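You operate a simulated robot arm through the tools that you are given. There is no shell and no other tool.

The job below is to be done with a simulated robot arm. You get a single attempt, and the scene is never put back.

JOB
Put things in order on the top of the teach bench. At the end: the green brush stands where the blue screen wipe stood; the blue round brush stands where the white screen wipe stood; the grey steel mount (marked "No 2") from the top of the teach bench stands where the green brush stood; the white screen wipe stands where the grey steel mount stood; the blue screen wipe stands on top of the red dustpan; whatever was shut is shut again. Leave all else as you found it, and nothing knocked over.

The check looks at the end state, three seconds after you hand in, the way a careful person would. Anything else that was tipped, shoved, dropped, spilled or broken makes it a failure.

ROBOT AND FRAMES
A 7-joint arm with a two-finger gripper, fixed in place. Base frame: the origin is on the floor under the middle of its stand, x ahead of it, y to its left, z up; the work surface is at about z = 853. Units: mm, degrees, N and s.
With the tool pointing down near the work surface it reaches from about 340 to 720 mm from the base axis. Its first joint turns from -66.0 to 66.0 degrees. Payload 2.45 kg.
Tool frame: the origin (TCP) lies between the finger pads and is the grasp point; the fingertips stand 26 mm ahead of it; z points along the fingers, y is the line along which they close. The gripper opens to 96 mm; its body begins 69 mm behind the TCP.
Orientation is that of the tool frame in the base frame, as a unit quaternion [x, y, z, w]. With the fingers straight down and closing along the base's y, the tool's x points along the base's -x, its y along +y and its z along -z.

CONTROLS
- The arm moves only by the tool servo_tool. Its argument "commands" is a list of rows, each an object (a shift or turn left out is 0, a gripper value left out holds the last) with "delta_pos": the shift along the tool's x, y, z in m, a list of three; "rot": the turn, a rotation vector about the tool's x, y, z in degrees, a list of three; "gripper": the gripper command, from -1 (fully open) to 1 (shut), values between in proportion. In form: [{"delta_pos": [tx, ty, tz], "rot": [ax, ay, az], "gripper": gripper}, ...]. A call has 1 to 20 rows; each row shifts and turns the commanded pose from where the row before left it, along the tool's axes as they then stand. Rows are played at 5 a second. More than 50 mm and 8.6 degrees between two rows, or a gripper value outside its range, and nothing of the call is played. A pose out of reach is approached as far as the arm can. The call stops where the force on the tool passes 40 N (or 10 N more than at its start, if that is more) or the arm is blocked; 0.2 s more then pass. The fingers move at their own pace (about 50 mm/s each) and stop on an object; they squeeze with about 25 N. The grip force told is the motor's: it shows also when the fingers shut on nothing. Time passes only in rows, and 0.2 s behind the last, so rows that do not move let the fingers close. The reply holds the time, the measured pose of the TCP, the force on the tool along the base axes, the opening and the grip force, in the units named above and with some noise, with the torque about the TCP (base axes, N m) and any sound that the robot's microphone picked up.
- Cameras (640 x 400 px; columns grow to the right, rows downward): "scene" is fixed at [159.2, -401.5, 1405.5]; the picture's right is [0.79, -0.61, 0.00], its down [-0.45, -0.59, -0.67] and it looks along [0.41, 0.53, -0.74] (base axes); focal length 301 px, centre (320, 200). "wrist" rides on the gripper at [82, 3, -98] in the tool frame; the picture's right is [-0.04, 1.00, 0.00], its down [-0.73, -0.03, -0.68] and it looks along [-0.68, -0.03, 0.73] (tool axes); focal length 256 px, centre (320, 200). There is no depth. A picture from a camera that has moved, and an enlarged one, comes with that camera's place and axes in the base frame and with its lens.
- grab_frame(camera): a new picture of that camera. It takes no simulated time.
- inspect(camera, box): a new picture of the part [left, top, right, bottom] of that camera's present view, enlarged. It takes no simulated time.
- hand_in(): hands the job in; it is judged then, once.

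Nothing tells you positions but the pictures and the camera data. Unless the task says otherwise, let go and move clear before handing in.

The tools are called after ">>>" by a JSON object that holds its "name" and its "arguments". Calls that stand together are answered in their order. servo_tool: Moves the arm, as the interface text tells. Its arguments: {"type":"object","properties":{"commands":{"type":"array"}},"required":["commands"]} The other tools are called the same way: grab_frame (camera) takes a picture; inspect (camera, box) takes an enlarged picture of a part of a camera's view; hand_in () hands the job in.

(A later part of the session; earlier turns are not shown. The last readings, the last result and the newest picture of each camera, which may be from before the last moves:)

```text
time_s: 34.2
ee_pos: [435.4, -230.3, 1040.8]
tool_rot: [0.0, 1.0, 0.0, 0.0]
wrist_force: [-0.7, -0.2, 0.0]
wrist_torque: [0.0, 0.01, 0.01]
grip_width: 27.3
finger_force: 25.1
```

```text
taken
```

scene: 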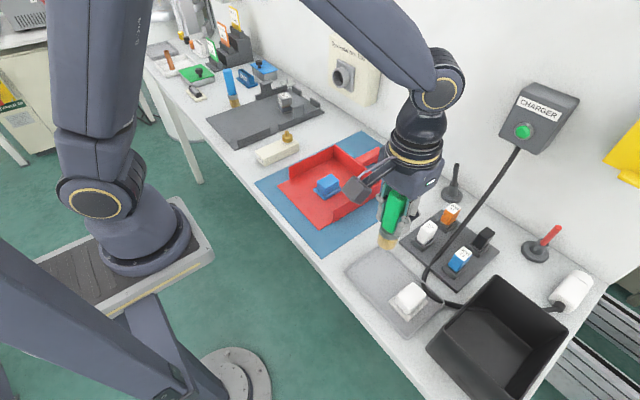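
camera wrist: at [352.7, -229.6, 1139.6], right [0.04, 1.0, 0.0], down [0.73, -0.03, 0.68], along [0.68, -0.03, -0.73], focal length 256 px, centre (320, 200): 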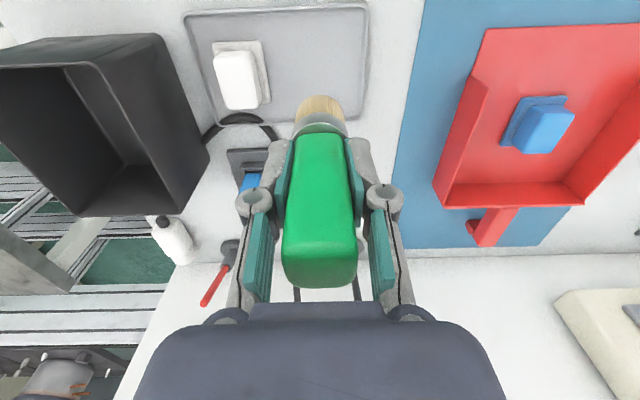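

Positioned over the blue wipe's old spot. Lowering most of the way, then in small steps to contact.

>>> {"name": "servo_tool", "arguments": {"commands": [{"delta_pos": [0, 0, 0.03]}, {"delta_pos": [0, 0, 0.03]}, {"delta_pos": [0, 0, 0.025]}, {"delta_pos": [0, 0, 0.015]}, {}, {}]}}

>>> {"name": "inspect", "arguments": {"camera": "scene", "box": [330, 190, 450, 310]}}

>>> {"name": "grab_frame", "arguments": {"camera": "wrist"}}

```text
time_s: 35.6
ee_pos: [432.8, -233.8, 940.7]
tool_rot: [0.0, 1.0, 0.0, 0.0]
wrist_force: [0.5, 0.6, -0.6]
wrist_torque: [-0.03, -0.02, 0.03]
grip_width: 27.2
finger_force: 24.8
```

```text
3.33 times, centred on (390, 250) of scene
camera zoom: at [159.3, -401.5, 1405.5], right [0.79, -0.61, 0.0], down [-0.45, -0.59, -0.67], along [0.41, 0.53, -0.74], focal length 1004 px, centre (87, 33)
```

zoom: 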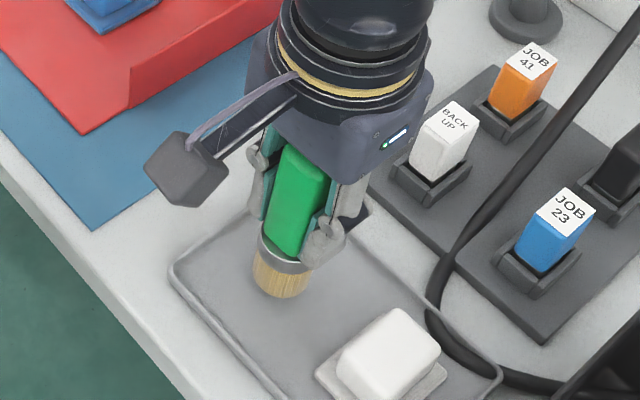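

```text
taken
camera wrist: at [350.0, -231.5, 1039.9], right [0.04, 1.0, 0.0], down [0.73, -0.03, 0.68], along [0.68, -0.03, -0.73], focal length 256 px, centre (320, 200)
```

wrist: 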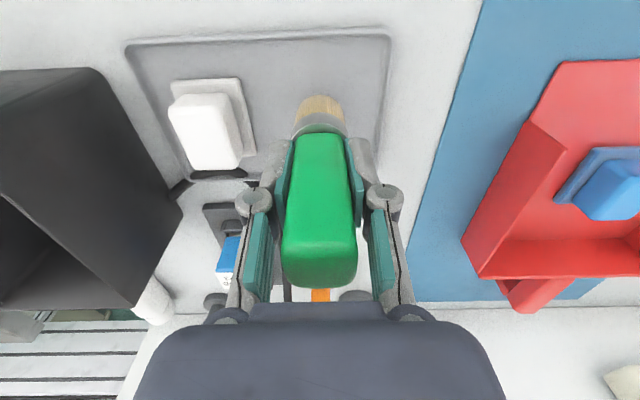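

>>> {"name": "servo_tool", "arguments": {"commands": [{"delta_pos": [-0.002, 0.002, 0.004]}, {"delta_pos": [0, 0, 0.002]}, {}]}}

>>> {"name": "servo_tool", "arguments": {"commands": [{"delta_pos": [0, 0, 0.0015]}, {}]}}

>>> {"name": "servo_tool", "arguments": {"commands": [{"delta_pos": [0, 0, 0.0015]}, {}]}}

>>> {"name": "servo_tool", "arguments": {"commands": [{"delta_pos": [0, 0, 0.001]}, {}]}}

```text
time_s: 36.4
ee_pos: [435.8, -230.4, 934.9]
tool_rot: [-0.001, 1.0, 0.0, 0.0]
wrist_force: [0.0, -0.4, -0.1]
wrist_torque: [0.03, -0.04, -0.03]
grip_width: 27.2
finger_force: 24.8
```

```text
time_s: 37.0
ee_pos: [435.0, -230.2, 935.4]
tool_rot: [0.0, 1.0, 0.001, 0.0]
wrist_force: [0.0, 0.0, 0.0]
wrist_torque: [0.0, 0.01, 0.01]
grip_width: 27.4
finger_force: 25.0
```

```text
time_s: 37.6
ee_pos: [436.3, -231.1, 933.2]
tool_rot: [0.001, 1.0, 0.0, 0.0]
wrist_force: [-0.7, -0.1, -0.6]
wrist_torque: [-0.01, -0.01, 0.01]
grip_width: 27.0
finger_force: 24.1
```

```text
time_s: 38.2
ee_pos: [436.7, -231.5, 932.0]
tool_rot: [0.0, 1.0, 0.0, -0.001]
wrist_force: [0.1, 0.8, -1.7]
wrist_torque: [-0.01, 0.02, 0.02]
grip_width: 27.1
finger_force: 24.8
```

>>> {"name": "servo_tool", "arguments": {"commands": [{"delta_pos": [0, 0, 0.001]}, {}]}}

>>> {"name": "servo_tool", "arguments": {"commands": [{"delta_pos": [0, 0, 0.001]}, {}]}}

>>> {"name": "inspect", "arguments": {"camera": "scene", "box": [350, 230, 410, 290]}}

```text
time_s: 38.8
ee_pos: [436.2, -231.0, 928.8]
tool_rot: [0.0, 1.0, 0.0, 0.0]
wrist_force: [-0.8, 0.0, 2.0]
wrist_torque: [0.03, 0.02, 0.01]
grip_width: 27.1
finger_force: 24.9
```

```text
time_s: 39.4
ee_pos: [436.6, -229.9, 929.3]
tool_rot: [0.0, 1.0, -0.001, 0.001]
wrist_force: [0.0, 3.1, 14.6]
wrist_torque: [0.1, 0.0, 0.0]
grip_width: 27.1
finger_force: 24.8
```

```text
6.67 times, centred on (380, 260) of scene
camera zoom: at [159.0, -401.3, 1405.6], right [0.79, -0.61, 0.0], down [-0.45, -0.59, -0.67], along [0.41, 0.53, -0.74], focal length 2008 px, centre (-80, -200)
```

zoom: 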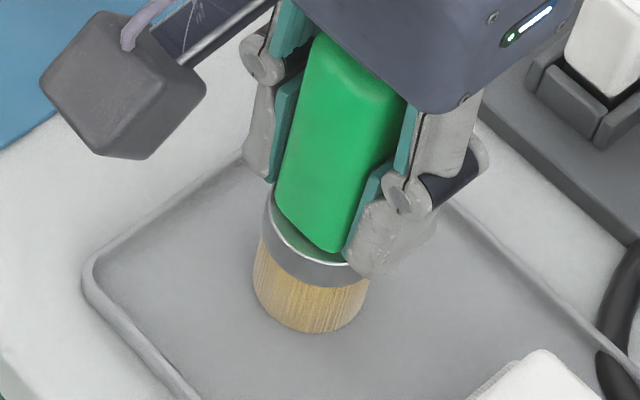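

Contact made (about 15 N). Easing off, releasing and lifting straight up.

>>> {"name": "servo_tool", "arguments": {"commands": [{"delta_pos": [0, 0, -0.0005]}, {"gripper": 0.2}, {}, {"gripper": -0.4}, {}, {}]}}

>>> {"name": "inspect", "arguments": {"camera": "scene", "box": [340, 200, 440, 310]}}

>>> {"name": "grab_frame", "arguments": {"camera": "wrist"}}

```text
time_s: 40.8
ee_pos: [434.3, -229.5, 930.1]
tool_rot: [0.0, 1.0, 0.0, -0.001]
wrist_force: [0.0, 0.5, 1.0]
wrist_torque: [-0.01, 0.0, 0.02]
grip_width: 66.9
finger_force: 0.1
```

```text
3.64 times, centred on (390, 255) of scene
camera zoom: at [159.2, -401.5, 1405.5], right [0.79, -0.61, 0.0], down [-0.45, -0.59, -0.67], along [0.41, 0.53, -0.74], focal length 1095 px, centre (66, 0)
```

zoom: 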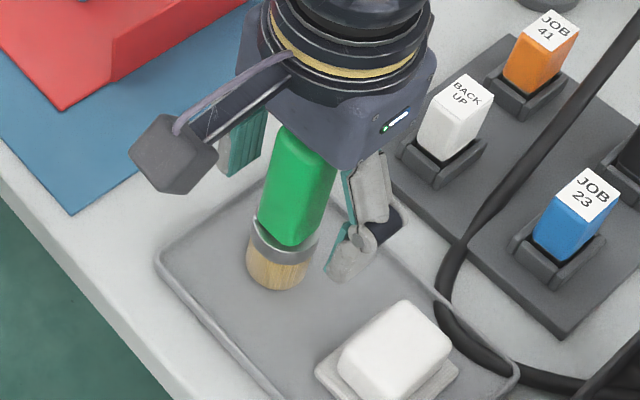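

```text
taken
camera wrist: at [354.0, -228.1, 1028.3], right [0.04, 1.0, 0.0], down [0.73, -0.03, 0.68], along [0.68, -0.03, -0.73], focal length 256 px, centre (320, 200)
```

wrist: 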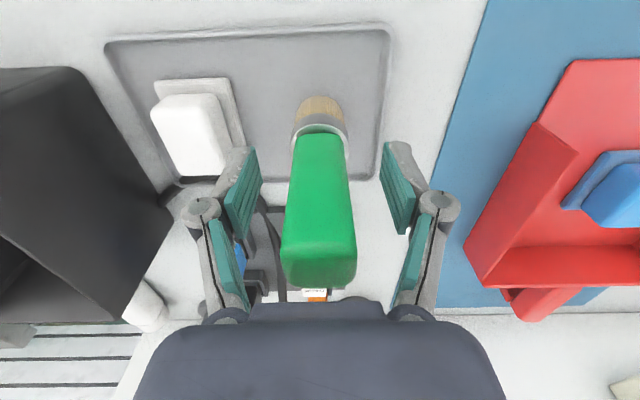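

The green brush stands upright at about (437,−231). Lifting off it and travelling to look at the mount from closer.

>>> {"name": "servo_tool", "arguments": {"commands": [{"delta_pos": [0, 0, -0.02]}, {"delta_pos": [0, 0, -0.04]}, {"delta_pos": [0, 0, -0.04]}, {"delta_pos": [0, 0, -0.03], "gripper": -1}, {}]}}

>>> {"name": "servo_tool", "arguments": {"commands": [{"delta_pos": [-0.003, 0.03, 0]}, {"delta_pos": [-0.003, 0.04, 0]}, {"delta_pos": [-0.003, 0.04, 0]}, {"delta_pos": [-0.003, 0.04, 0]}, {"delta_pos": [-0.003, 0.04, 0]}, {"delta_pos": [-0.003, 0.04, 0]}, {"delta_pos": [-0.003, 0.04, 0]}, {"delta_pos": [-0.003, 0.04, 0]}, {"delta_pos": [-0.003, 0.04, 0]}, {"delta_pos": [-0.003, 0.04, 0]}, {"delta_pos": [-0.003, 0.04, 0]}, {"delta_pos": [-0.003, 0.04, 0]}, {"delta_pos": [-0.003, 0.04, 0]}, {"delta_pos": [-0.003, 0.04, 0]}, {"delta_pos": [-0.003, 0.04, 0]}, {"delta_pos": [-0.001, 0.03, 0]}, {}]}}

>>> {"name": "grab_frame", "arguments": {"camera": "wrist"}}

>>> {"name": "grab_frame", "arguments": {"camera": "scene"}}

>>> {"name": "inspect", "arguments": {"camera": "wrist", "box": [240, 120, 400, 240]}}

```text
time_s: 42.0
ee_pos: [436.2, -230.1, 1061.5]
tool_rot: [0.0, 1.0, 0.0, 0.0]
wrist_force: [0.2, -1.1, 0.2]
wrist_torque: [0.02, -0.02, -0.02]
grip_width: 96.1
finger_force: 0.1
```

```text
time_s: 45.6
ee_pos: [482.2, 391.9, 1062.2]
tool_rot: [0.001, 1.0, 0.0, 0.0]
wrist_force: [-0.8, 0.0, 0.3]
wrist_torque: [0.02, 0.01, -0.04]
grip_width: 96.1
finger_force: 0.0
```

```text
taken
camera wrist: at [402.0, 392.8, 1159.5], right [0.04, 1.0, 0.0], down [0.73, -0.03, 0.68], along [0.68, -0.03, -0.73], focal length 256 px, centre (320, 200)
```

wrist: 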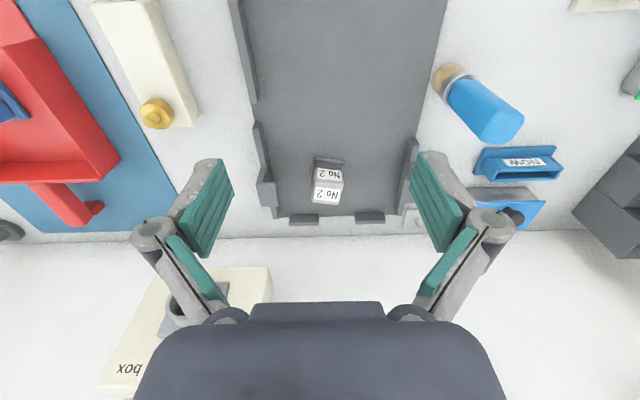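

```text
taken
```

scene: 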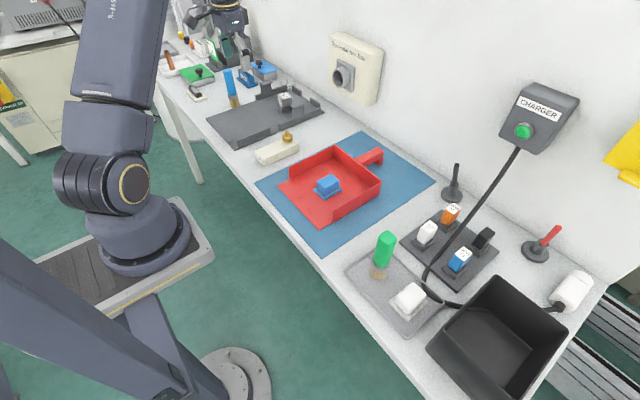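

```text
3.33 times, centred on (320, 180) of wrist
camera zoom: at [402.0, 392.8, 1159.5], right [0.04, 1.0, 0.0], down [0.73, -0.03, 0.68], along [0.68, -0.03, -0.73], focal length 853 px, centre (320, 267)
```

zoom: 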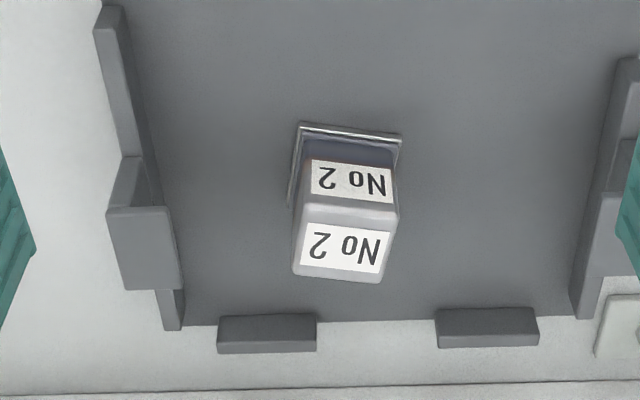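

The mount's 43 mm plate is centred near (624,392), turned about −10°, body about 36 mm wide and top near z≈907; that is r≈737, beyond the vertical reach. I'll test how far the arm gets there, staying above everything.

>>> {"name": "servo_tool", "arguments": {"commands": [{"delta_pos": [-0.03, 0.0, 0.0], "gripper": -0.35}, {"delta_pos": [-0.03, 0.0, 0.01]}, {"delta_pos": [-0.03, 0.001, 0.01]}, {"delta_pos": [-0.03, 0.001, 0.01]}, {"rot": [0, 0, 5]}, {"rot": [0, 0, 5]}, {}, {}]}}

>>> {"name": "grab_frame", "arguments": {"camera": "wrist"}}

>>> {"name": "inspect", "arguments": {"camera": "scene", "box": [180, 0, 380, 140]}}

```text
time_s: 47.4
ee_pos: [583.2, 384.5, 1030.0]
tool_rot: [0.087, 0.996, 0.001, 0.0]
wrist_force: [-0.3, 0.2, -0.4]
wrist_torque: [0.04, 0.01, 0.02]
grip_width: 64.7
finger_force: 0.1
out of reach, approached as far as the arm can: row 4
```

```text
taken
camera wrist: at [502.7, 400.5, 1128.9], right [0.21, 0.98, 0.0], down [0.72, -0.16, 0.68], along [0.66, -0.15, -0.73], focal length 256 px, centre (320, 200)
```

wrist: 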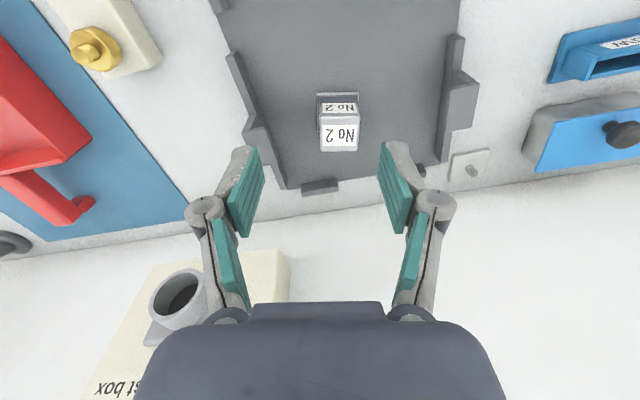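

```text
2.86 times, centred on (280, 70) of scene
camera zoom: at [159.2, -401.5, 1405.5], right [0.79, -0.61, 0.0], down [-0.45, -0.59, -0.67], along [0.41, 0.53, -0.74], focal length 861 px, centre (434, 571)
```

zoom: 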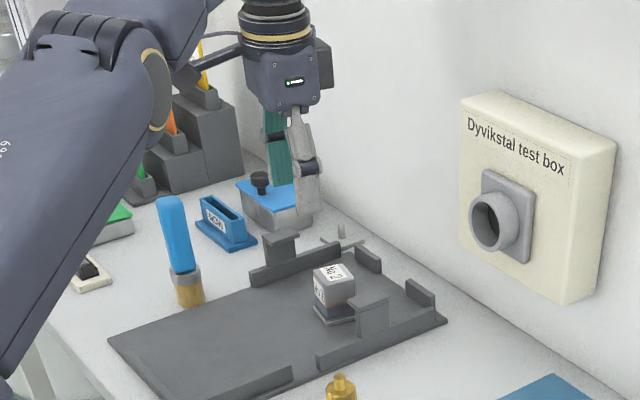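

Vertical reach ends around r≈700 at this height, so I'll tilt the tool about 15° outward (about its closing axis) to reach the mount while the finger pads stay parallel to its sides.

>>> {"name": "servo_tool", "arguments": {"commands": [{"rot": [0, -5, 0]}, {"rot": [0, -5, 0]}, {"rot": [0, -5, 0]}, {}, {}]}}

>>> {"name": "grab_frame", "arguments": {"camera": "wrist"}}

```text
time_s: 48.6
ee_pos: [583.8, 385.1, 1031.5]
tool_rot: [0.086, 0.988, -0.011, 0.13]
wrist_force: [0.0, 0.4, 0.4]
wrist_torque: [0.04, -0.01, -0.02]
grip_width: 64.5
finger_force: 0.1
```

```text
taken
camera wrist: at [481.2, 404.0, 1105.4], right [0.21, 0.98, 0.01], down [0.52, -0.12, 0.85], along [0.83, -0.17, -0.53], focal length 256 px, centre (320, 200)
```

wrist: 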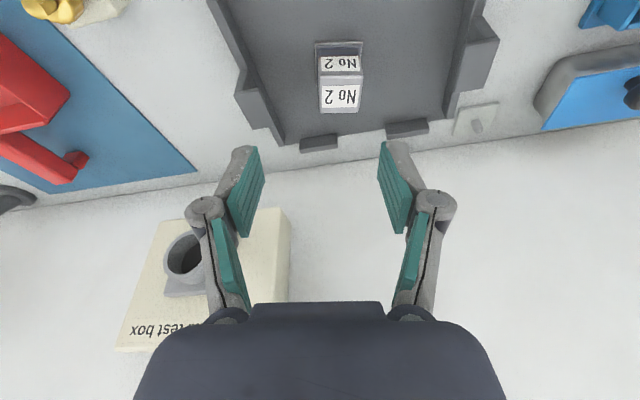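

The tilt worked with the TCP held at (584,385,1031). Now I'll move to above the mount at about (624,393,961) and check.

>>> {"name": "servo_tool", "arguments": {"commands": [{"delta_pos": [-0.0064, 0.005, 0.0259]}, {"delta_pos": [-0.0064, 0.005, 0.0259]}, {"delta_pos": [-0.0064, 0.005, 0.0259]}, {}, {}]}}

>>> {"name": "grab_frame", "arguments": {"camera": "wrist"}}

>>> {"name": "inspect", "arguments": {"camera": "scene", "box": [210, 20, 350, 140]}}

```text
time_s: 49.8
ee_pos: [624.0, 393.7, 960.8]
tool_rot: [0.086, 0.988, -0.011, 0.13]
wrist_force: [-1.6, 0.2, -0.3]
wrist_torque: [0.02, 0.0, -0.03]
grip_width: 64.8
finger_force: 0.0
```

```text
taken
camera wrist: at [521.9, 412.7, 1035.0], right [0.21, 0.98, 0.01], down [0.52, -0.12, 0.85], along [0.83, -0.17, -0.53], focal length 256 px, centre (320, 200)
```

wrist: 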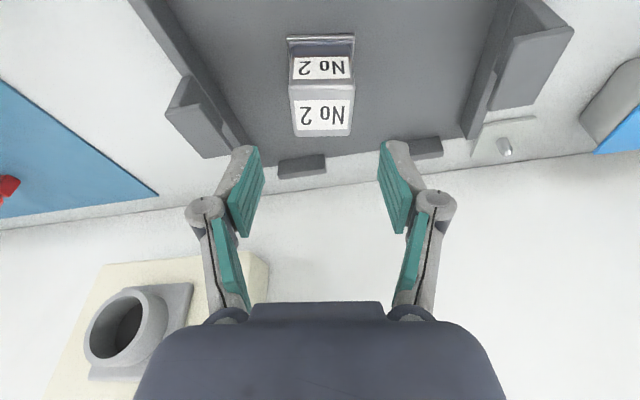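

```text
3.33 times, centred on (280, 80) of scene
camera zoom: at [159.2, -401.5, 1405.5], right [0.79, -0.61, 0.0], down [-0.45, -0.59, -0.67], along [0.41, 0.53, -0.74], focal length 1004 px, centre (453, 600)
```

zoom: 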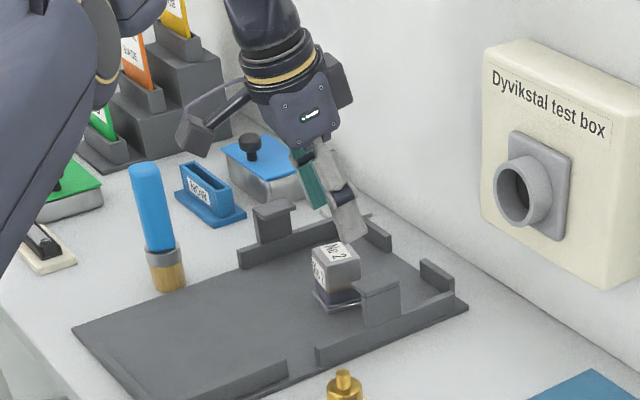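

Well aligned over the mount (within about 1–2 mm). Descending vertically in two stages.

>>> {"name": "servo_tool", "arguments": {"commands": [{"delta_pos": [0.0055, 0.0006, 0.0193]}, {"delta_pos": [0.0055, 0.0006, 0.0193]}, {}, {}]}}

>>> {"name": "grab_frame", "arguments": {"camera": "wrist"}}

>>> {"name": "inspect", "arguments": {"camera": "scene", "box": [230, 50, 330, 130]}}

```text
time_s: 50.8
ee_pos: [622.5, 393.5, 919.9]
tool_rot: [0.086, 0.988, -0.011, 0.13]
wrist_force: [0.0, -0.1, -0.3]
wrist_torque: [-0.02, 0.02, -0.01]
grip_width: 64.7
finger_force: 0.0
```

```text
taken
camera wrist: at [520.4, 412.9, 994.2], right [0.21, 0.98, 0.01], down [0.52, -0.12, 0.85], along [0.83, -0.17, -0.53], focal length 256 px, centre (320, 200)
```

wrist: 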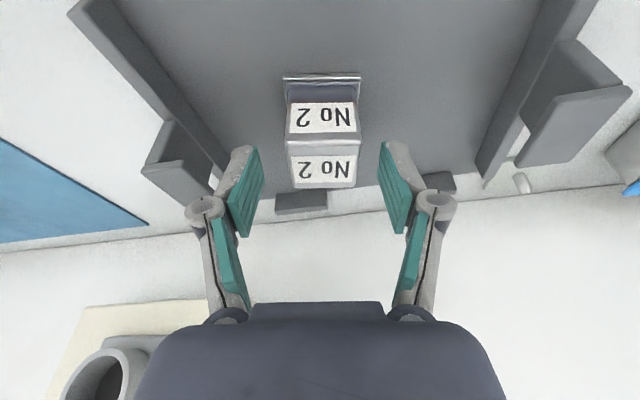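

```text
5.00 times, centred on (280, 90) of scene
camera zoom: at [159.2, -401.5, 1405.5], right [0.79, -0.61, 0.0], down [-0.45, -0.59, -0.67], along [0.41, 0.53, -0.74], focal length 1506 px, centre (520, 750)
```

zoom: 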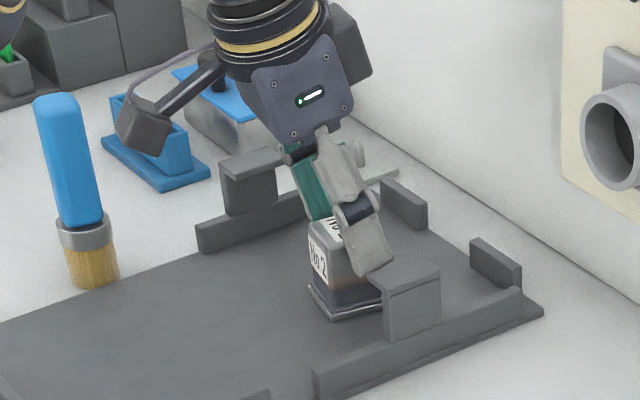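

Clearances look good. Final descent of 25 mm with a small lateral correction.

>>> {"name": "servo_tool", "arguments": {"commands": [{"delta_pos": [0.0032, 0.0012, 0.0121]}, {"delta_pos": [0.0032, 0.0, 0.0121]}, {}, {}]}}

>>> {"name": "grab_frame", "arguments": {"camera": "wrist"}}

>>> {"name": "inspect", "arguments": {"camera": "scene", "box": [255, 70, 325, 130]}}

```text
time_s: 51.8
ee_pos: [623.0, 393.2, 895.8]
tool_rot: [0.087, 0.988, -0.011, 0.13]
wrist_force: [1.2, 0.1, 0.1]
wrist_torque: [0.04, 0.0, -0.04]
grip_width: 64.7
finger_force: 0.1
```

```text
taken
camera wrist: at [521.0, 412.7, 969.8], right [0.21, 0.98, 0.01], down [0.52, -0.12, 0.85], along [0.83, -0.17, -0.53], focal length 256 px, centre (320, 200)
```

wrist: 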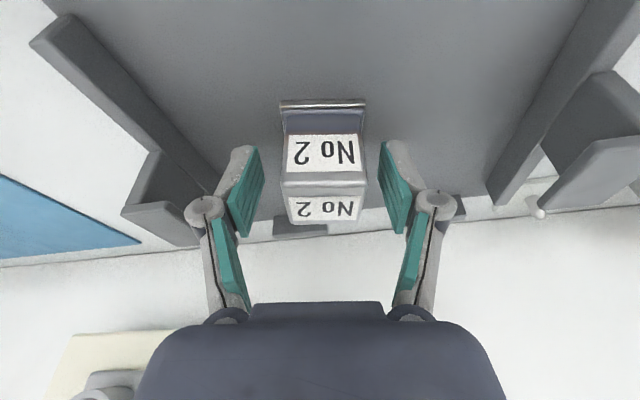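

```text
6.67 times, centred on (290, 100) of scene
camera zoom: at [159.2, -401.5, 1405.5], right [0.79, -0.61, 0.0], down [-0.45, -0.59, -0.67], along [0.41, 0.53, -0.74], focal length 2008 px, centre (520, 867)
```

zoom: 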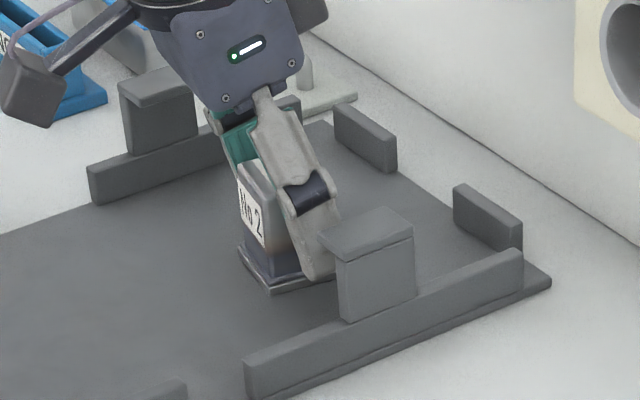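

Centred front-to-back; a 1 mm lateral nudge and then close on the mount.

>>> {"name": "servo_tool", "arguments": {"commands": [{"delta_pos": [0, 0.0012, 0]}, {}, {"gripper": 1}, {}, {}, {}, {}]}}

>>> {"name": "grab_frame", "arguments": {"camera": "wrist"}}

>>> {"name": "inspect", "arguments": {"camera": "scene", "box": [255, 70, 325, 130]}}

```text
time_s: 53.4
ee_pos: [623.4, 395.4, 895.4]
tool_rot: [0.086, 0.988, -0.011, 0.13]
wrist_force: [0.0, 0.9, -0.2]
wrist_torque: [0.07, 0.06, -0.03]
grip_width: 37.5
finger_force: 25.1
```

```text
taken
camera wrist: at [520.8, 414.3, 970.0], right [0.21, 0.98, 0.01], down [0.52, -0.12, 0.85], along [0.83, -0.17, -0.53], focal length 256 px, centre (320, 200)
```

wrist: 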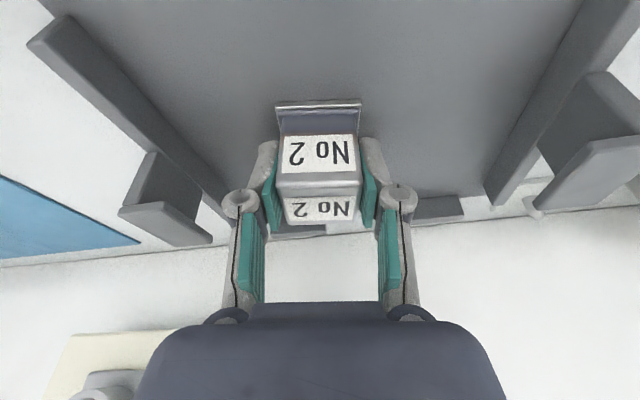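

```text
6.67 times, centred on (290, 100) of scene
camera zoom: at [159.2, -401.5, 1405.6], right [0.79, -0.61, 0.0], down [-0.45, -0.59, -0.67], along [0.41, 0.53, -0.74], focal length 2008 px, centre (520, 867)
```

zoom: 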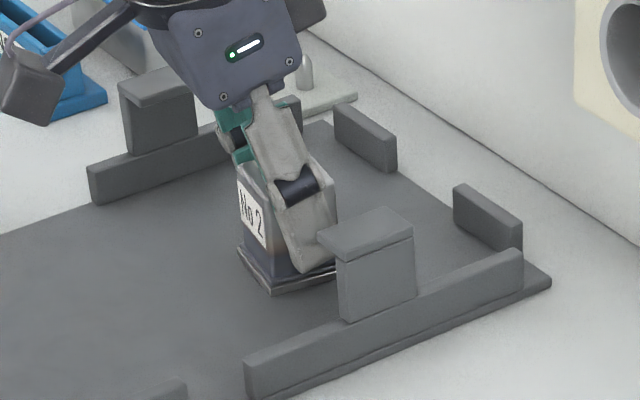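

Held at 37.5 mm width. Lifting vertically in gentle steps and checking for slip.

>>> {"name": "servo_tool", "arguments": {"commands": [{"delta_pos": [-0.0013, 0, -0.0048]}, {"delta_pos": [-0.0026, 0, -0.0097]}, {"delta_pos": [-0.0039, 0, -0.0145]}, {}, {}]}}

>>> {"name": "grab_frame", "arguments": {"camera": "wrist"}}

>>> {"name": "inspect", "arguments": {"camera": "scene", "box": [245, 50, 335, 130]}}

```text
time_s: 54.6
ee_pos: [623.6, 395.9, 926.6]
tool_rot: [0.087, 0.988, -0.011, 0.13]
wrist_force: [-0.3, -0.5, -3.1]
wrist_torque: [0.0, 0.04, -0.01]
grip_width: 37.9
finger_force: 24.5
```

```text
taken
camera wrist: at [521.8, 414.9, 1000.6], right [0.21, 0.98, 0.01], down [0.52, -0.12, 0.85], along [0.83, -0.17, -0.53], focal length 256 px, centre (320, 200)
```

wrist: 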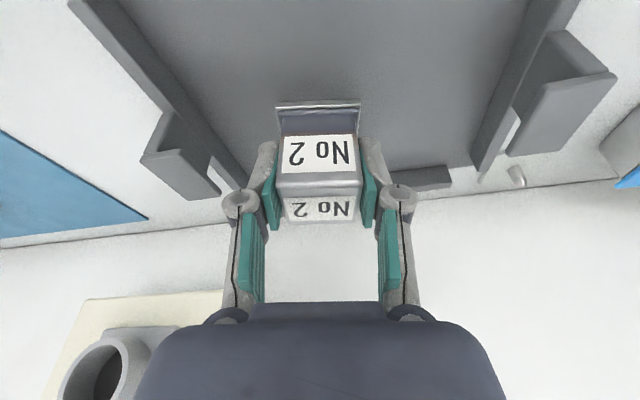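

```text
5.00 times, centred on (290, 90) of scene
camera zoom: at [159.3, -401.4, 1405.5], right [0.79, -0.61, 0.0], down [-0.45, -0.59, -0.67], along [0.41, 0.53, -0.74], focal length 1506 px, centre (470, 750)
```

zoom: 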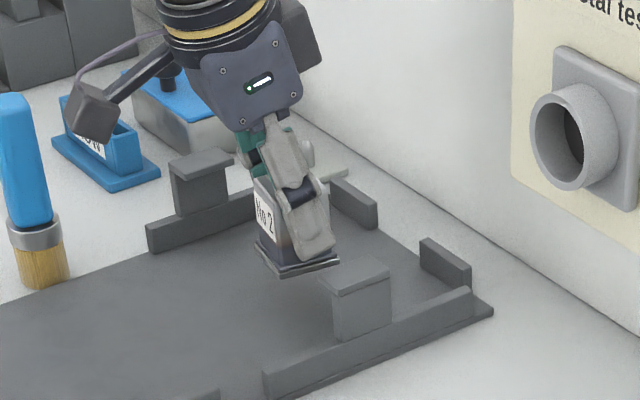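

No slip. Lifting a bit more and carrying the mount to above the green brush's old spot (465,413).

>>> {"name": "servo_tool", "arguments": {"commands": [{"delta_pos": [-0.0039, 0, -0.0145]}, {"delta_pos": [0.0308, -0.002, -0.0082]}, {"delta_pos": [0.0308, -0.002, -0.0082]}, {"delta_pos": [0.0308, -0.002, -0.0082]}, {"delta_pos": [0.0308, -0.002, -0.0082]}, {"delta_pos": [0.0308, -0.002, -0.0082]}, {}, {}]}}

>>> {"name": "grab_frame", "arguments": {"camera": "wrist"}}

>>> {"name": "inspect", "arguments": {"camera": "scene", "box": [180, 30, 340, 150]}}

```text
time_s: 56.4
ee_pos: [465.9, 414.2, 938.8]
tool_rot: [0.086, 0.988, -0.011, 0.13]
wrist_force: [-0.1, -0.4, -1.7]
wrist_torque: [-0.04, 0.02, 0.01]
grip_width: 37.9
finger_force: 25.0
```

```text
taken
camera wrist: at [362.7, 433.6, 1013.3], right [0.21, 0.98, 0.01], down [0.52, -0.12, 0.85], along [0.83, -0.17, -0.53], focal length 256 px, centre (320, 200)
```

wrist: 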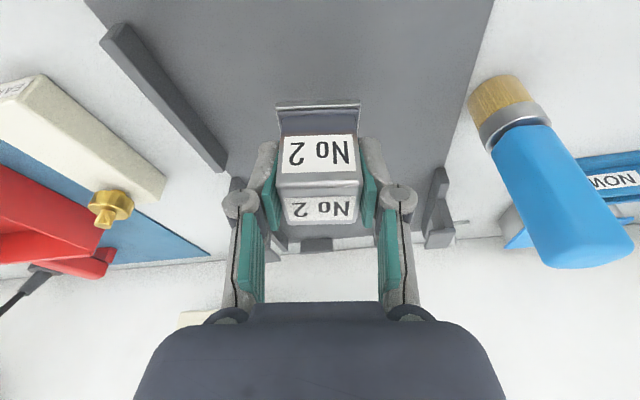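

```text
3.33 times, centred on (260, 90) of scene
camera zoom: at [159.3, -401.4, 1405.5], right [0.79, -0.61, 0.0], down [-0.45, -0.59, -0.67], along [0.41, 0.53, -0.74], focal length 1004 px, centre (520, 567)
```

zoom: 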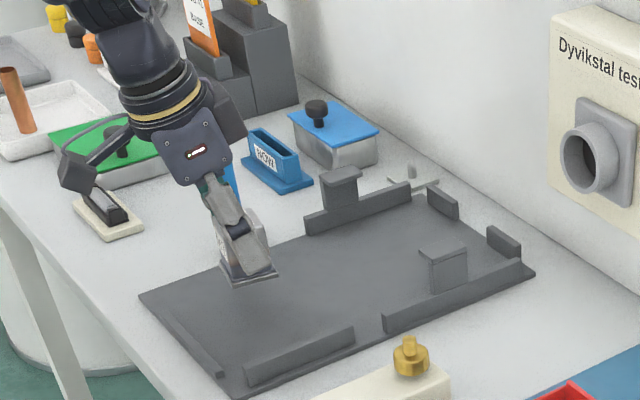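

At the target above the fixture. Lowering to just above the plate, then in small steps.

>>> {"name": "servo_tool", "arguments": {"commands": [{"delta_pos": [0.0045, 0, 0.0169]}, {"delta_pos": [0.0036, 0, 0.0135]}, {"delta_pos": [0.0016, 0, 0.0058]}, {}, {}]}}

>>> {"name": "servo_tool", "arguments": {"commands": [{"delta_pos": [0.0004, 0, 0.0015]}, {}]}}

>>> {"name": "servo_tool", "arguments": {"commands": [{"delta_pos": [0.0004, 0, 0.0015]}, {}]}}

>>> {"name": "inspect", "arguments": {"camera": "scene", "box": [200, 70, 280, 140]}}

```text
time_s: 57.6
ee_pos: [465.4, 413.5, 901.2]
tool_rot: [0.086, 0.988, -0.011, 0.13]
wrist_force: [-0.2, 0.1, -2.7]
wrist_torque: [0.03, 0.01, -0.02]
grip_width: 37.7
finger_force: 25.1
```

```text
time_s: 58.2
ee_pos: [466.4, 413.8, 901.4]
tool_rot: [0.086, 0.988, -0.012, 0.13]
wrist_force: [0.6, 0.4, -1.7]
wrist_torque: [0.01, -0.01, 0.0]
grip_width: 37.5
finger_force: 25.2
```

```text
time_s: 58.8
ee_pos: [466.7, 413.9, 898.9]
tool_rot: [0.086, 0.988, -0.011, 0.13]
wrist_force: [0.0, -0.3, -2.7]
wrist_torque: [0.02, 0.0, 0.0]
grip_width: 37.8
finger_force: 25.0
```

```text
5.71 times, centred on (240, 105) of scene
camera zoom: at [159.3, -401.4, 1405.6], right [0.79, -0.61, 0.0], down [-0.45, -0.59, -0.67], along [0.41, 0.53, -0.74], focal length 1721 px, centre (777, 743)
```

zoom: 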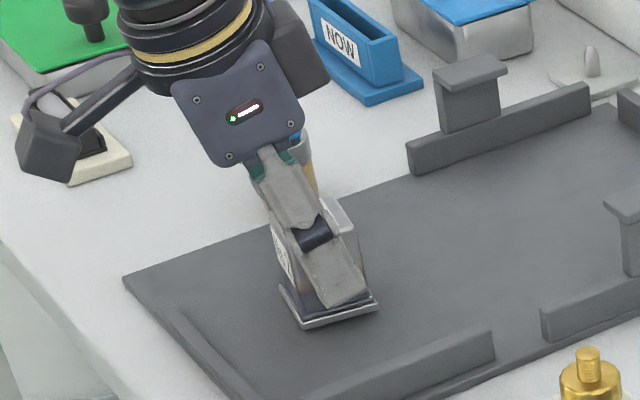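

>>> {"name": "servo_tool", "arguments": {"commands": [{"delta_pos": [0.0004, 0, 0.0015]}, {}]}}

>>> {"name": "servo_tool", "arguments": {"commands": [{"delta_pos": [0.0003, 0, 0.001]}, {}]}}

>>> {"name": "servo_tool", "arguments": {"commands": [{"delta_pos": [0.0003, 0, 0.001]}, {}]}}

```text
time_s: 59.4
ee_pos: [467.0, 412.7, 898.2]
tool_rot: [0.087, 0.988, -0.012, 0.131]
wrist_force: [-0.1, 0.4, -1.9]
wrist_torque: [-0.01, 0.01, 0.03]
grip_width: 37.5
finger_force: 25.3
```

```text
time_s: 60.0
ee_pos: [465.6, 412.9, 897.4]
tool_rot: [0.087, 0.988, -0.011, 0.13]
wrist_force: [0.5, 0.9, -2.5]
wrist_torque: [-0.03, 0.0, 0.03]
grip_width: 37.6
finger_force: 24.6
```

```text
time_s: 60.6
ee_pos: [465.9, 413.6, 895.9]
tool_rot: [0.086, 0.988, -0.011, 0.13]
wrist_force: [-0.2, 0.1, -1.9]
wrist_torque: [-0.01, 0.03, -0.01]
grip_width: 37.8
finger_force: 25.1
```

>>> {"name": "servo_tool", "arguments": {"commands": [{"delta_pos": [0.0003, 0, 0.001]}, {}]}}

>>> {"name": "servo_tool", "arguments": {"commands": [{"delta_pos": [0.0002, 0, 0.0007]}, {}]}}

```text
time_s: 61.2
ee_pos: [465.2, 414.0, 895.6]
tool_rot: [0.086, 0.988, -0.01, 0.13]
wrist_force: [-2.8, -0.8, 11.5]
wrist_torque: [0.0, 0.43, 0.0]
grip_width: 37.6
finger_force: 25.0
```

```text
time_s: 61.8
ee_pos: [465.2, 413.3, 895.3]
tool_rot: [0.086, 0.988, -0.01, 0.131]
wrist_force: [-4.2, -0.4, 17.5]
wrist_torque: [-0.02, -0.04, -0.03]
grip_width: 37.7
finger_force: 25.3
```

Contact at z≈895, flat on the plate. Easing off slightly, releasing and rising vertically.

>>> {"name": "servo_tool", "arguments": {"commands": [{"delta_pos": [-0.0001, 0, -0.0005]}, {"gripper": 0.0}, {}, {"gripper": -0.35}, {}, {}]}}

>>> {"name": "grab_frame", "arguments": {"camera": "wrist"}}

>>> {"name": "servo_tool", "arguments": {"commands": [{"delta_pos": [-0.0052, 0, -0.0193]}, {"delta_pos": [-0.0078, 0, -0.029]}, {"delta_pos": [-0.0104, 0, -0.0387]}, {"delta_pos": [-0.0104, 0, -0.0387]}, {"delta_pos": [-0.0104, 0, -0.0387]}, {}]}}

>>> {"name": "grab_frame", "arguments": {"camera": "wrist"}}

>>> {"name": "inspect", "arguments": {"camera": "scene", "box": [180, 30, 340, 150]}}

```text
time_s: 63.2
ee_pos: [464.5, 412.0, 895.2]
tool_rot: [0.087, 0.988, -0.012, 0.131]
wrist_force: [-0.1, -0.8, -0.8]
wrist_torque: [0.01, 0.0, -0.01]
grip_width: 64.9
finger_force: 0.0
```

```text
taken
camera wrist: at [363.0, 432.4, 968.8], right [0.21, 0.98, 0.01], down [0.52, -0.12, 0.85], along [0.83, -0.17, -0.53], focal length 256 px, centre (320, 200)
```

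wrist: 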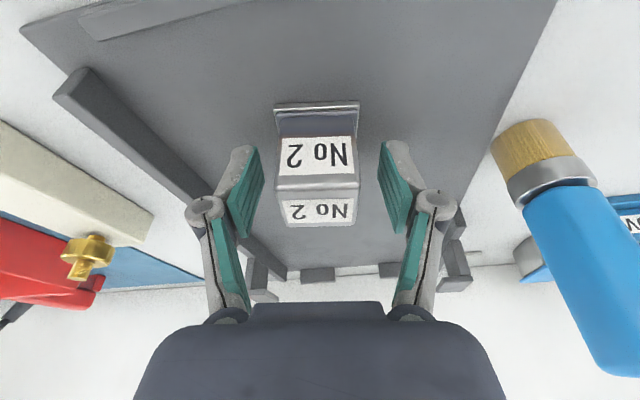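

```text
time_s: 64.6
ee_pos: [465.0, 413.5, 1063.7]
tool_rot: [0.086, 0.988, -0.011, 0.129]
wrist_force: [0.7, 0.1, -0.6]
wrist_torque: [-0.01, 0.0, 0.0]
grip_width: 64.9
finger_force: 0.0
```

```text
taken
camera wrist: at [362.7, 433.1, 1137.5], right [0.21, 0.98, 0.01], down [0.52, -0.12, 0.85], along [0.83, -0.17, -0.53], focal length 256 px, centre (320, 200)
```

wrist: 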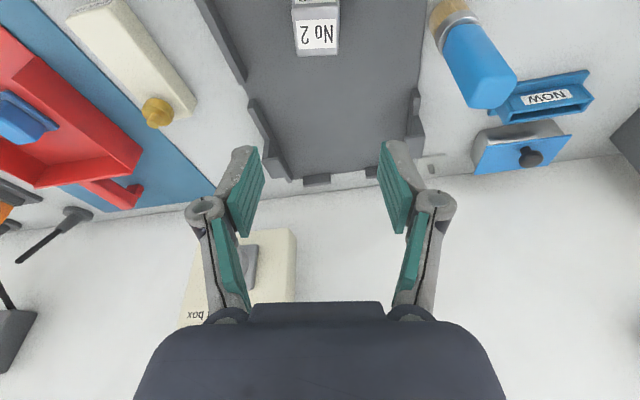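

```text
3.33 times, centred on (260, 90) of scene
camera zoom: at [159.2, -401.5, 1405.5], right [0.79, -0.61, 0.0], down [-0.45, -0.59, -0.67], along [0.41, 0.53, -0.74], focal length 1004 px, centre (520, 567)
```

zoom: 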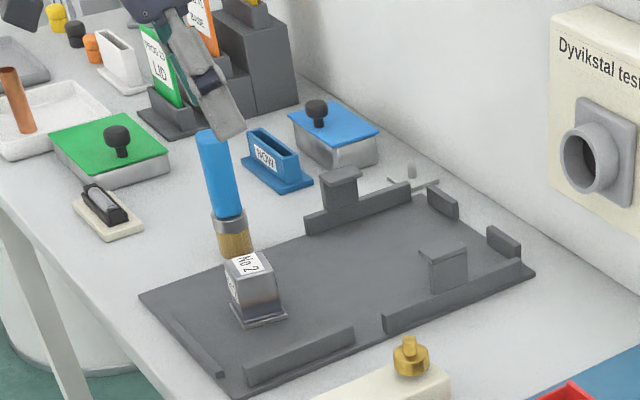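

The mount stands where the green brush was. Now I'll level the tool, square its yaw, and travel to above the white wipe (approach with fingers closing along y, since the green brush stands on its +y side).

>>> {"name": "servo_tool", "arguments": {"commands": [{"rot": [0, 5, 0]}, {"rot": [0, 5, 0]}, {"rot": [0, 5, 0]}, {"rot": [0, 0, -5]}, {"rot": [0, 0, -5]}, {}]}}

>>> {"name": "servo_tool", "arguments": {"commands": [{"delta_pos": [0.001, -0.025, 0]}, {"delta_pos": [0.002, -0.038, 0]}, {"delta_pos": [0.002, -0.04, 0]}, {"delta_pos": [0.002, -0.04, 0]}, {"delta_pos": [0.002, -0.04, 0]}, {"delta_pos": [0.002, -0.04, 0]}, {"delta_pos": [0.002, -0.04, 0]}, {"delta_pos": [0.002, -0.04, 0]}, {"delta_pos": [0.002, -0.04, 0]}, {"delta_pos": [0.002, -0.04, 0]}, {"delta_pos": [0.002, -0.04, 0]}, {"delta_pos": [0.002, -0.04, 0]}, {"delta_pos": [0.002, -0.04, 0]}, {"delta_pos": [0.002, -0.04, 0]}, {"delta_pos": [0.002, -0.04, 0]}, {"delta_pos": [0.002, -0.04, 0]}, {"delta_pos": [0.001, -0.04, 0]}, {"delta_pos": [0.001, -0.04, 0]}, {"delta_pos": [0, -0.022, 0]}, {}]}}

>>> {"name": "grab_frame", "arguments": {"camera": "wrist"}}

>>> {"name": "grab_frame", "arguments": {"camera": "scene"}}

```text
time_s: 66.0
ee_pos: [466.5, 412.7, 1065.1]
tool_rot: [0.0, 1.0, 0.0, 0.0]
wrist_force: [-0.3, -0.1, -0.5]
wrist_torque: [-0.01, 0.0, -0.01]
grip_width: 64.9
finger_force: 0.0
```

```text
time_s: 70.2
ee_pos: [432.9, -311.3, 1063.8]
tool_rot: [-0.001, 1.0, -0.001, 0.0]
wrist_force: [0.5, 0.3, -0.9]
wrist_torque: [0.01, -0.02, 0.0]
grip_width: 65.0
finger_force: 0.1
```

```text
taken
camera wrist: at [349.5, -309.9, 1162.9], right [0.04, 1.0, 0.0], down [0.73, -0.03, 0.68], along [0.68, -0.03, -0.73], focal length 256 px, centre (320, 200)
```

wrist: 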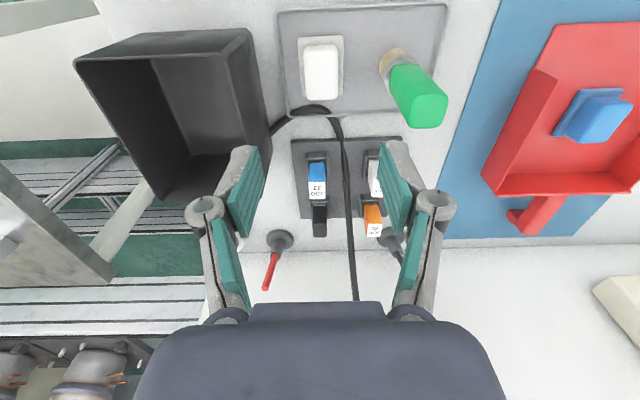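

```text
taken
```

scene: 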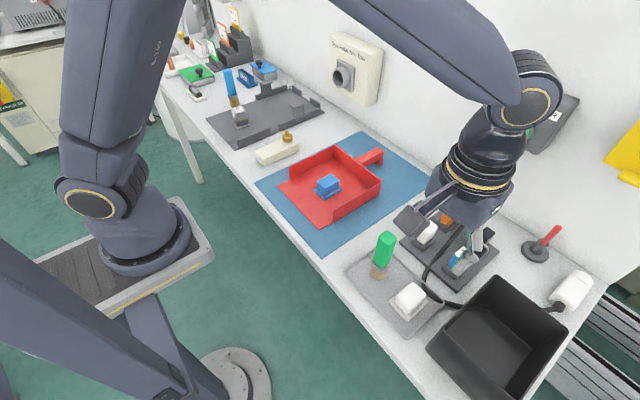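

Over the white wipe. I'll enlarge to measure it and the clearances to the bin, cable and green brush.

>>> {"name": "inspect", "arguments": {"camera": "wrist", "box": [200, 0, 460, 160]}}

>>> {"name": "inspect", "arguments": {"camera": "scene", "box": [360, 220, 500, 340]}}

```text
2.46 times, centred on (330, 80) of wrist
camera zoom: at [349.5, -309.9, 1162.9], right [0.04, 1.0, 0.0], down [0.73, -0.03, 0.68], along [0.68, -0.03, -0.73], focal length 630 px, centre (295, 495)
```

zoom: 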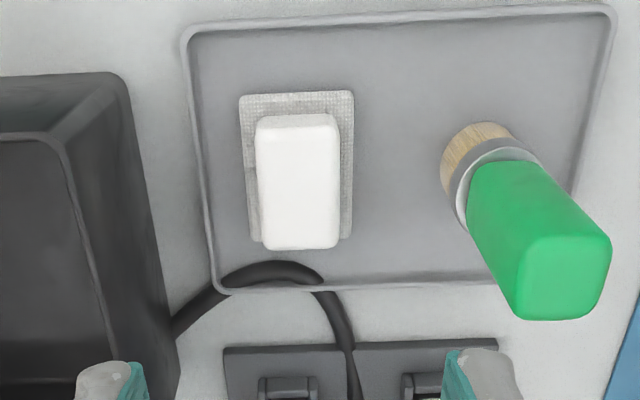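

```text
3.33 times, centred on (430, 280) of scene
camera zoom: at [159.2, -401.5, 1405.5], right [0.79, -0.61, 0.0], down [-0.45, -0.59, -0.67], along [0.41, 0.53, -0.74], focal length 1004 px, centre (-47, -67)
```

zoom: 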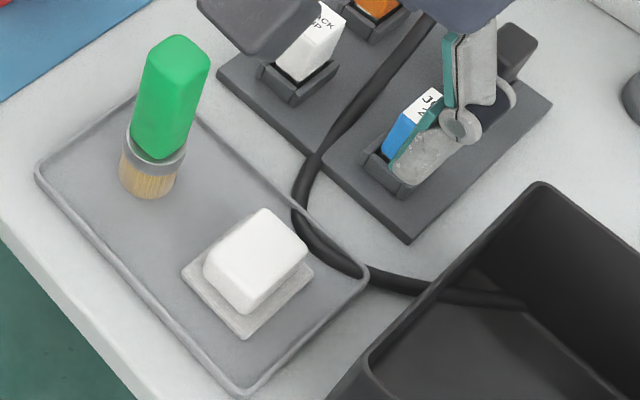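

White wipe centre is (435,−312), block about 31 mm wide in y; bin wall at y≈−387 (rim z≈933), green brush edge at y≈−248. I'll tilt 15° at height with a 50 mm opening, then descend in stages.

>>> {"name": "servo_tool", "arguments": {"commands": [{"rot": [0, -5, 0], "gripper": -0.04}, {"rot": [0, -5, 0]}, {"rot": [0, -5, 0]}, {}, {}]}}

>>> {"name": "grab_frame", "arguments": {"camera": "wrist"}}

```text
time_s: 71.4
ee_pos: [432.3, -312.2, 1064.3]
tool_rot: [0.0, 0.992, 0.0, 0.129]
wrist_force: [0.7, -0.3, 0.8]
wrist_torque: [0.02, 0.0, 0.01]
grip_width: 50.1
finger_force: 0.1
```

```text
taken
camera wrist: at [327.9, -310.2, 1138.6], right [0.04, 1.0, 0.01], down [0.53, -0.03, 0.85], along [0.85, -0.03, -0.53], focal length 256 px, centre (320, 200)
```

wrist: 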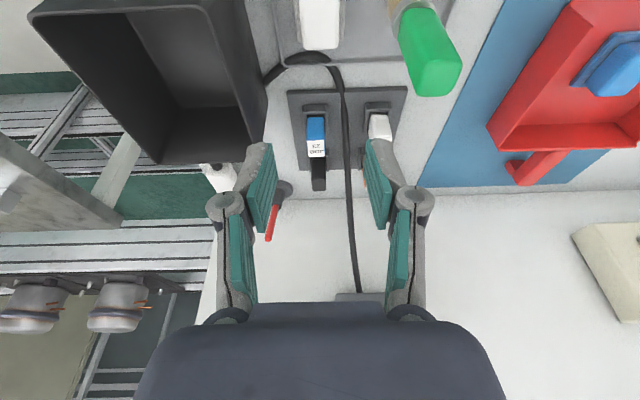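

>>> {"name": "servo_tool", "arguments": {"commands": [{"delta_pos": [0.0077, 0, 0.029]}, {"delta_pos": [0.0077, 0, 0.029]}, {"delta_pos": [0.0077, 0, 0.029]}, {"delta_pos": [0.0058, 0, 0.0218]}, {}, {}]}}

>>> {"name": "grab_frame", "arguments": {"camera": "wrist"}}

>>> {"name": "inspect", "arguments": {"camera": "scene", "box": [340, 170, 500, 330]}}

```text
time_s: 72.8
ee_pos: [429.3, -315.0, 952.0]
tool_rot: [0.0, 0.991, 0.0, 0.131]
wrist_force: [0.4, 0.8, -0.3]
wrist_torque: [0.02, 0.01, -0.01]
grip_width: 49.7
finger_force: 0.1
```

```text
taken
camera wrist: at [325.9, -313.7, 1026.5], right [0.04, 1.0, 0.01], down [0.53, -0.03, 0.85], along [0.85, -0.03, -0.53], focal length 256 px, centre (320, 200)
```

wrist: 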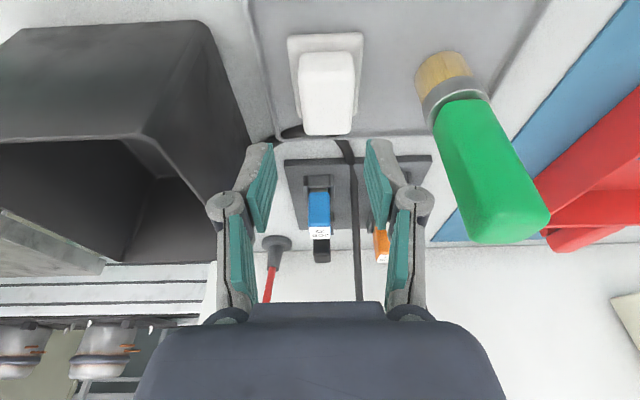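

```text
2.50 times, centred on (420, 250) of scene
camera zoom: at [159.2, -401.5, 1405.5], right [0.79, -0.61, 0.0], down [-0.45, -0.59, -0.67], along [0.41, 0.53, -0.74], focal length 753 px, centre (70, 75)
```

zoom: 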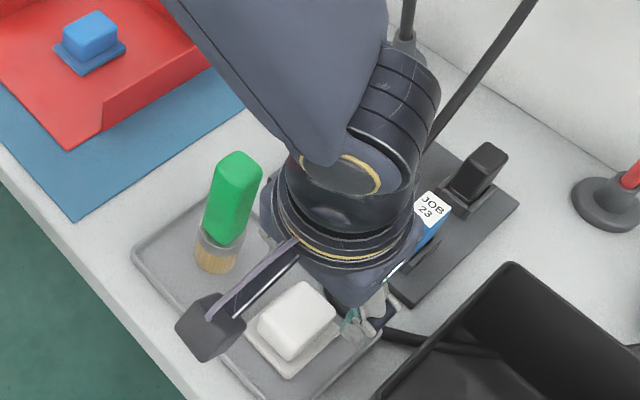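

Tool has drifted about 3 mm in −y; I'll correct that and x, then descend further.

>>> {"name": "servo_tool", "arguments": {"commands": [{"delta_pos": [-0.0029, 0.0035, 0.0008]}, {"delta_pos": [0.0047, 0, 0.0179]}, {"delta_pos": [0.0047, 0, 0.0179]}, {}, {}]}}

>>> {"name": "grab_frame", "arguments": {"camera": "wrist"}}

>>> {"name": "inspect", "arguments": {"camera": "scene", "box": [340, 190, 480, 330]}}

```text
time_s: 74.0
ee_pos: [432.9, -310.5, 914.9]
tool_rot: [0.001, 0.991, 0.0, 0.13]
wrist_force: [0.4, -0.5, 0.1]
wrist_torque: [0.0, 0.03, -0.03]
grip_width: 49.8
finger_force: 0.1
```

```text
taken
camera wrist: at [329.2, -309.0, 989.5], right [0.04, 1.0, 0.01], down [0.53, -0.03, 0.85], along [0.85, -0.03, -0.53], focal length 256 px, centre (320, 200)
```

wrist: 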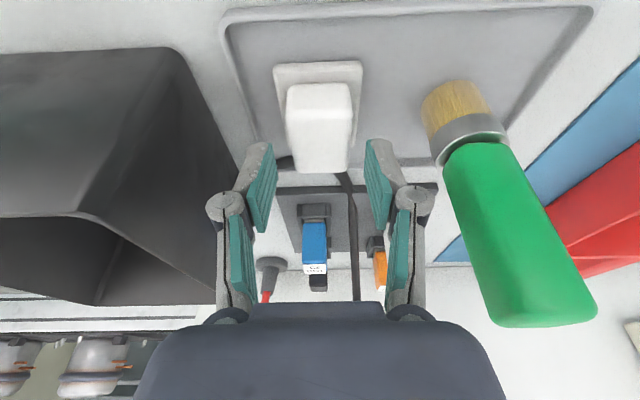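

```text
2.86 times, centred on (410, 260) of scene
camera zoom: at [159.2, -401.5, 1405.5], right [0.79, -0.61, 0.0], down [-0.45, -0.59, -0.67], along [0.41, 0.53, -0.74], focal length 861 px, centre (63, 29)
```

zoom: 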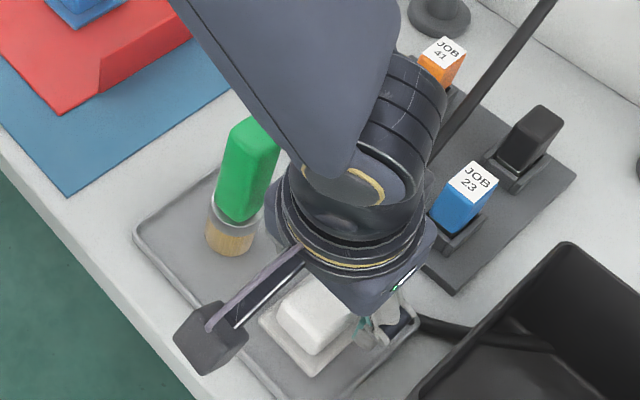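

Centred within about 1 mm, with clear gaps to brush and bin. Final descent of 21 mm, then look.

>>> {"name": "servo_tool", "arguments": {"commands": [{"delta_pos": [0.0028, -0.0004, 0.0104]}, {"delta_pos": [0.0027, -0.0004, 0.0104]}, {}, {}]}}

>>> {"name": "grab_frame", "arguments": {"camera": "wrist"}}

>>> {"name": "inspect", "arguments": {"camera": "wrist", "box": [220, 60, 440, 240]}}

```text
time_s: 75.0
ee_pos: [434.4, -310.1, 893.3]
tool_rot: [0.0, 0.991, 0.0, 0.131]
wrist_force: [-0.7, 0.5, 0.0]
wrist_torque: [0.01, 0.02, -0.01]
grip_width: 49.9
finger_force: 0.1
```

```text
taken
camera wrist: at [330.1, -308.3, 967.4], right [0.04, 1.0, 0.01], down [0.53, -0.03, 0.85], along [0.85, -0.03, -0.53], focal length 256 px, centre (320, 200)
```

wrist: 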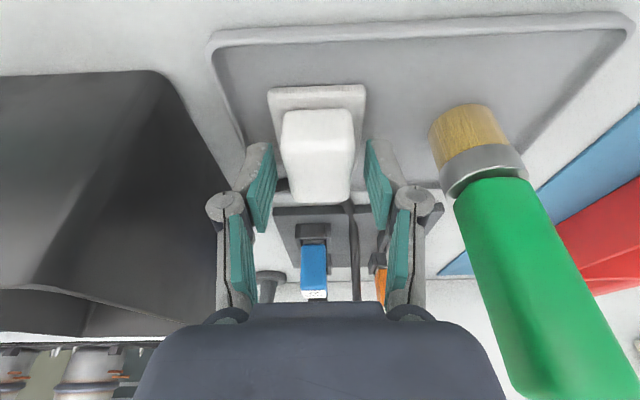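

```text
2.22 times, centred on (330, 150) of wrist
camera zoom: at [330.1, -308.3, 967.4], right [0.04, 1.0, 0.01], down [0.53, -0.03, 0.85], along [0.85, -0.03, -0.53], focal length 569 px, centre (298, 311)
```

zoom: 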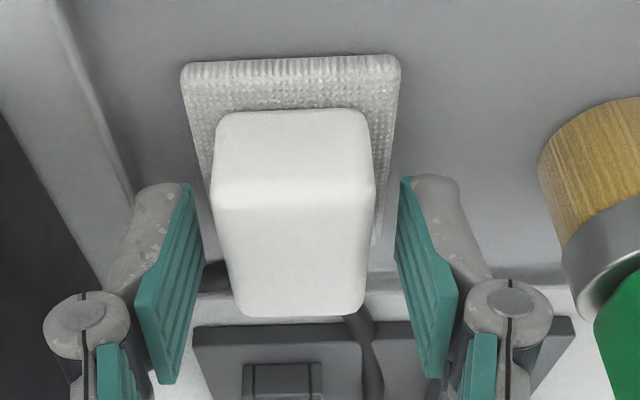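

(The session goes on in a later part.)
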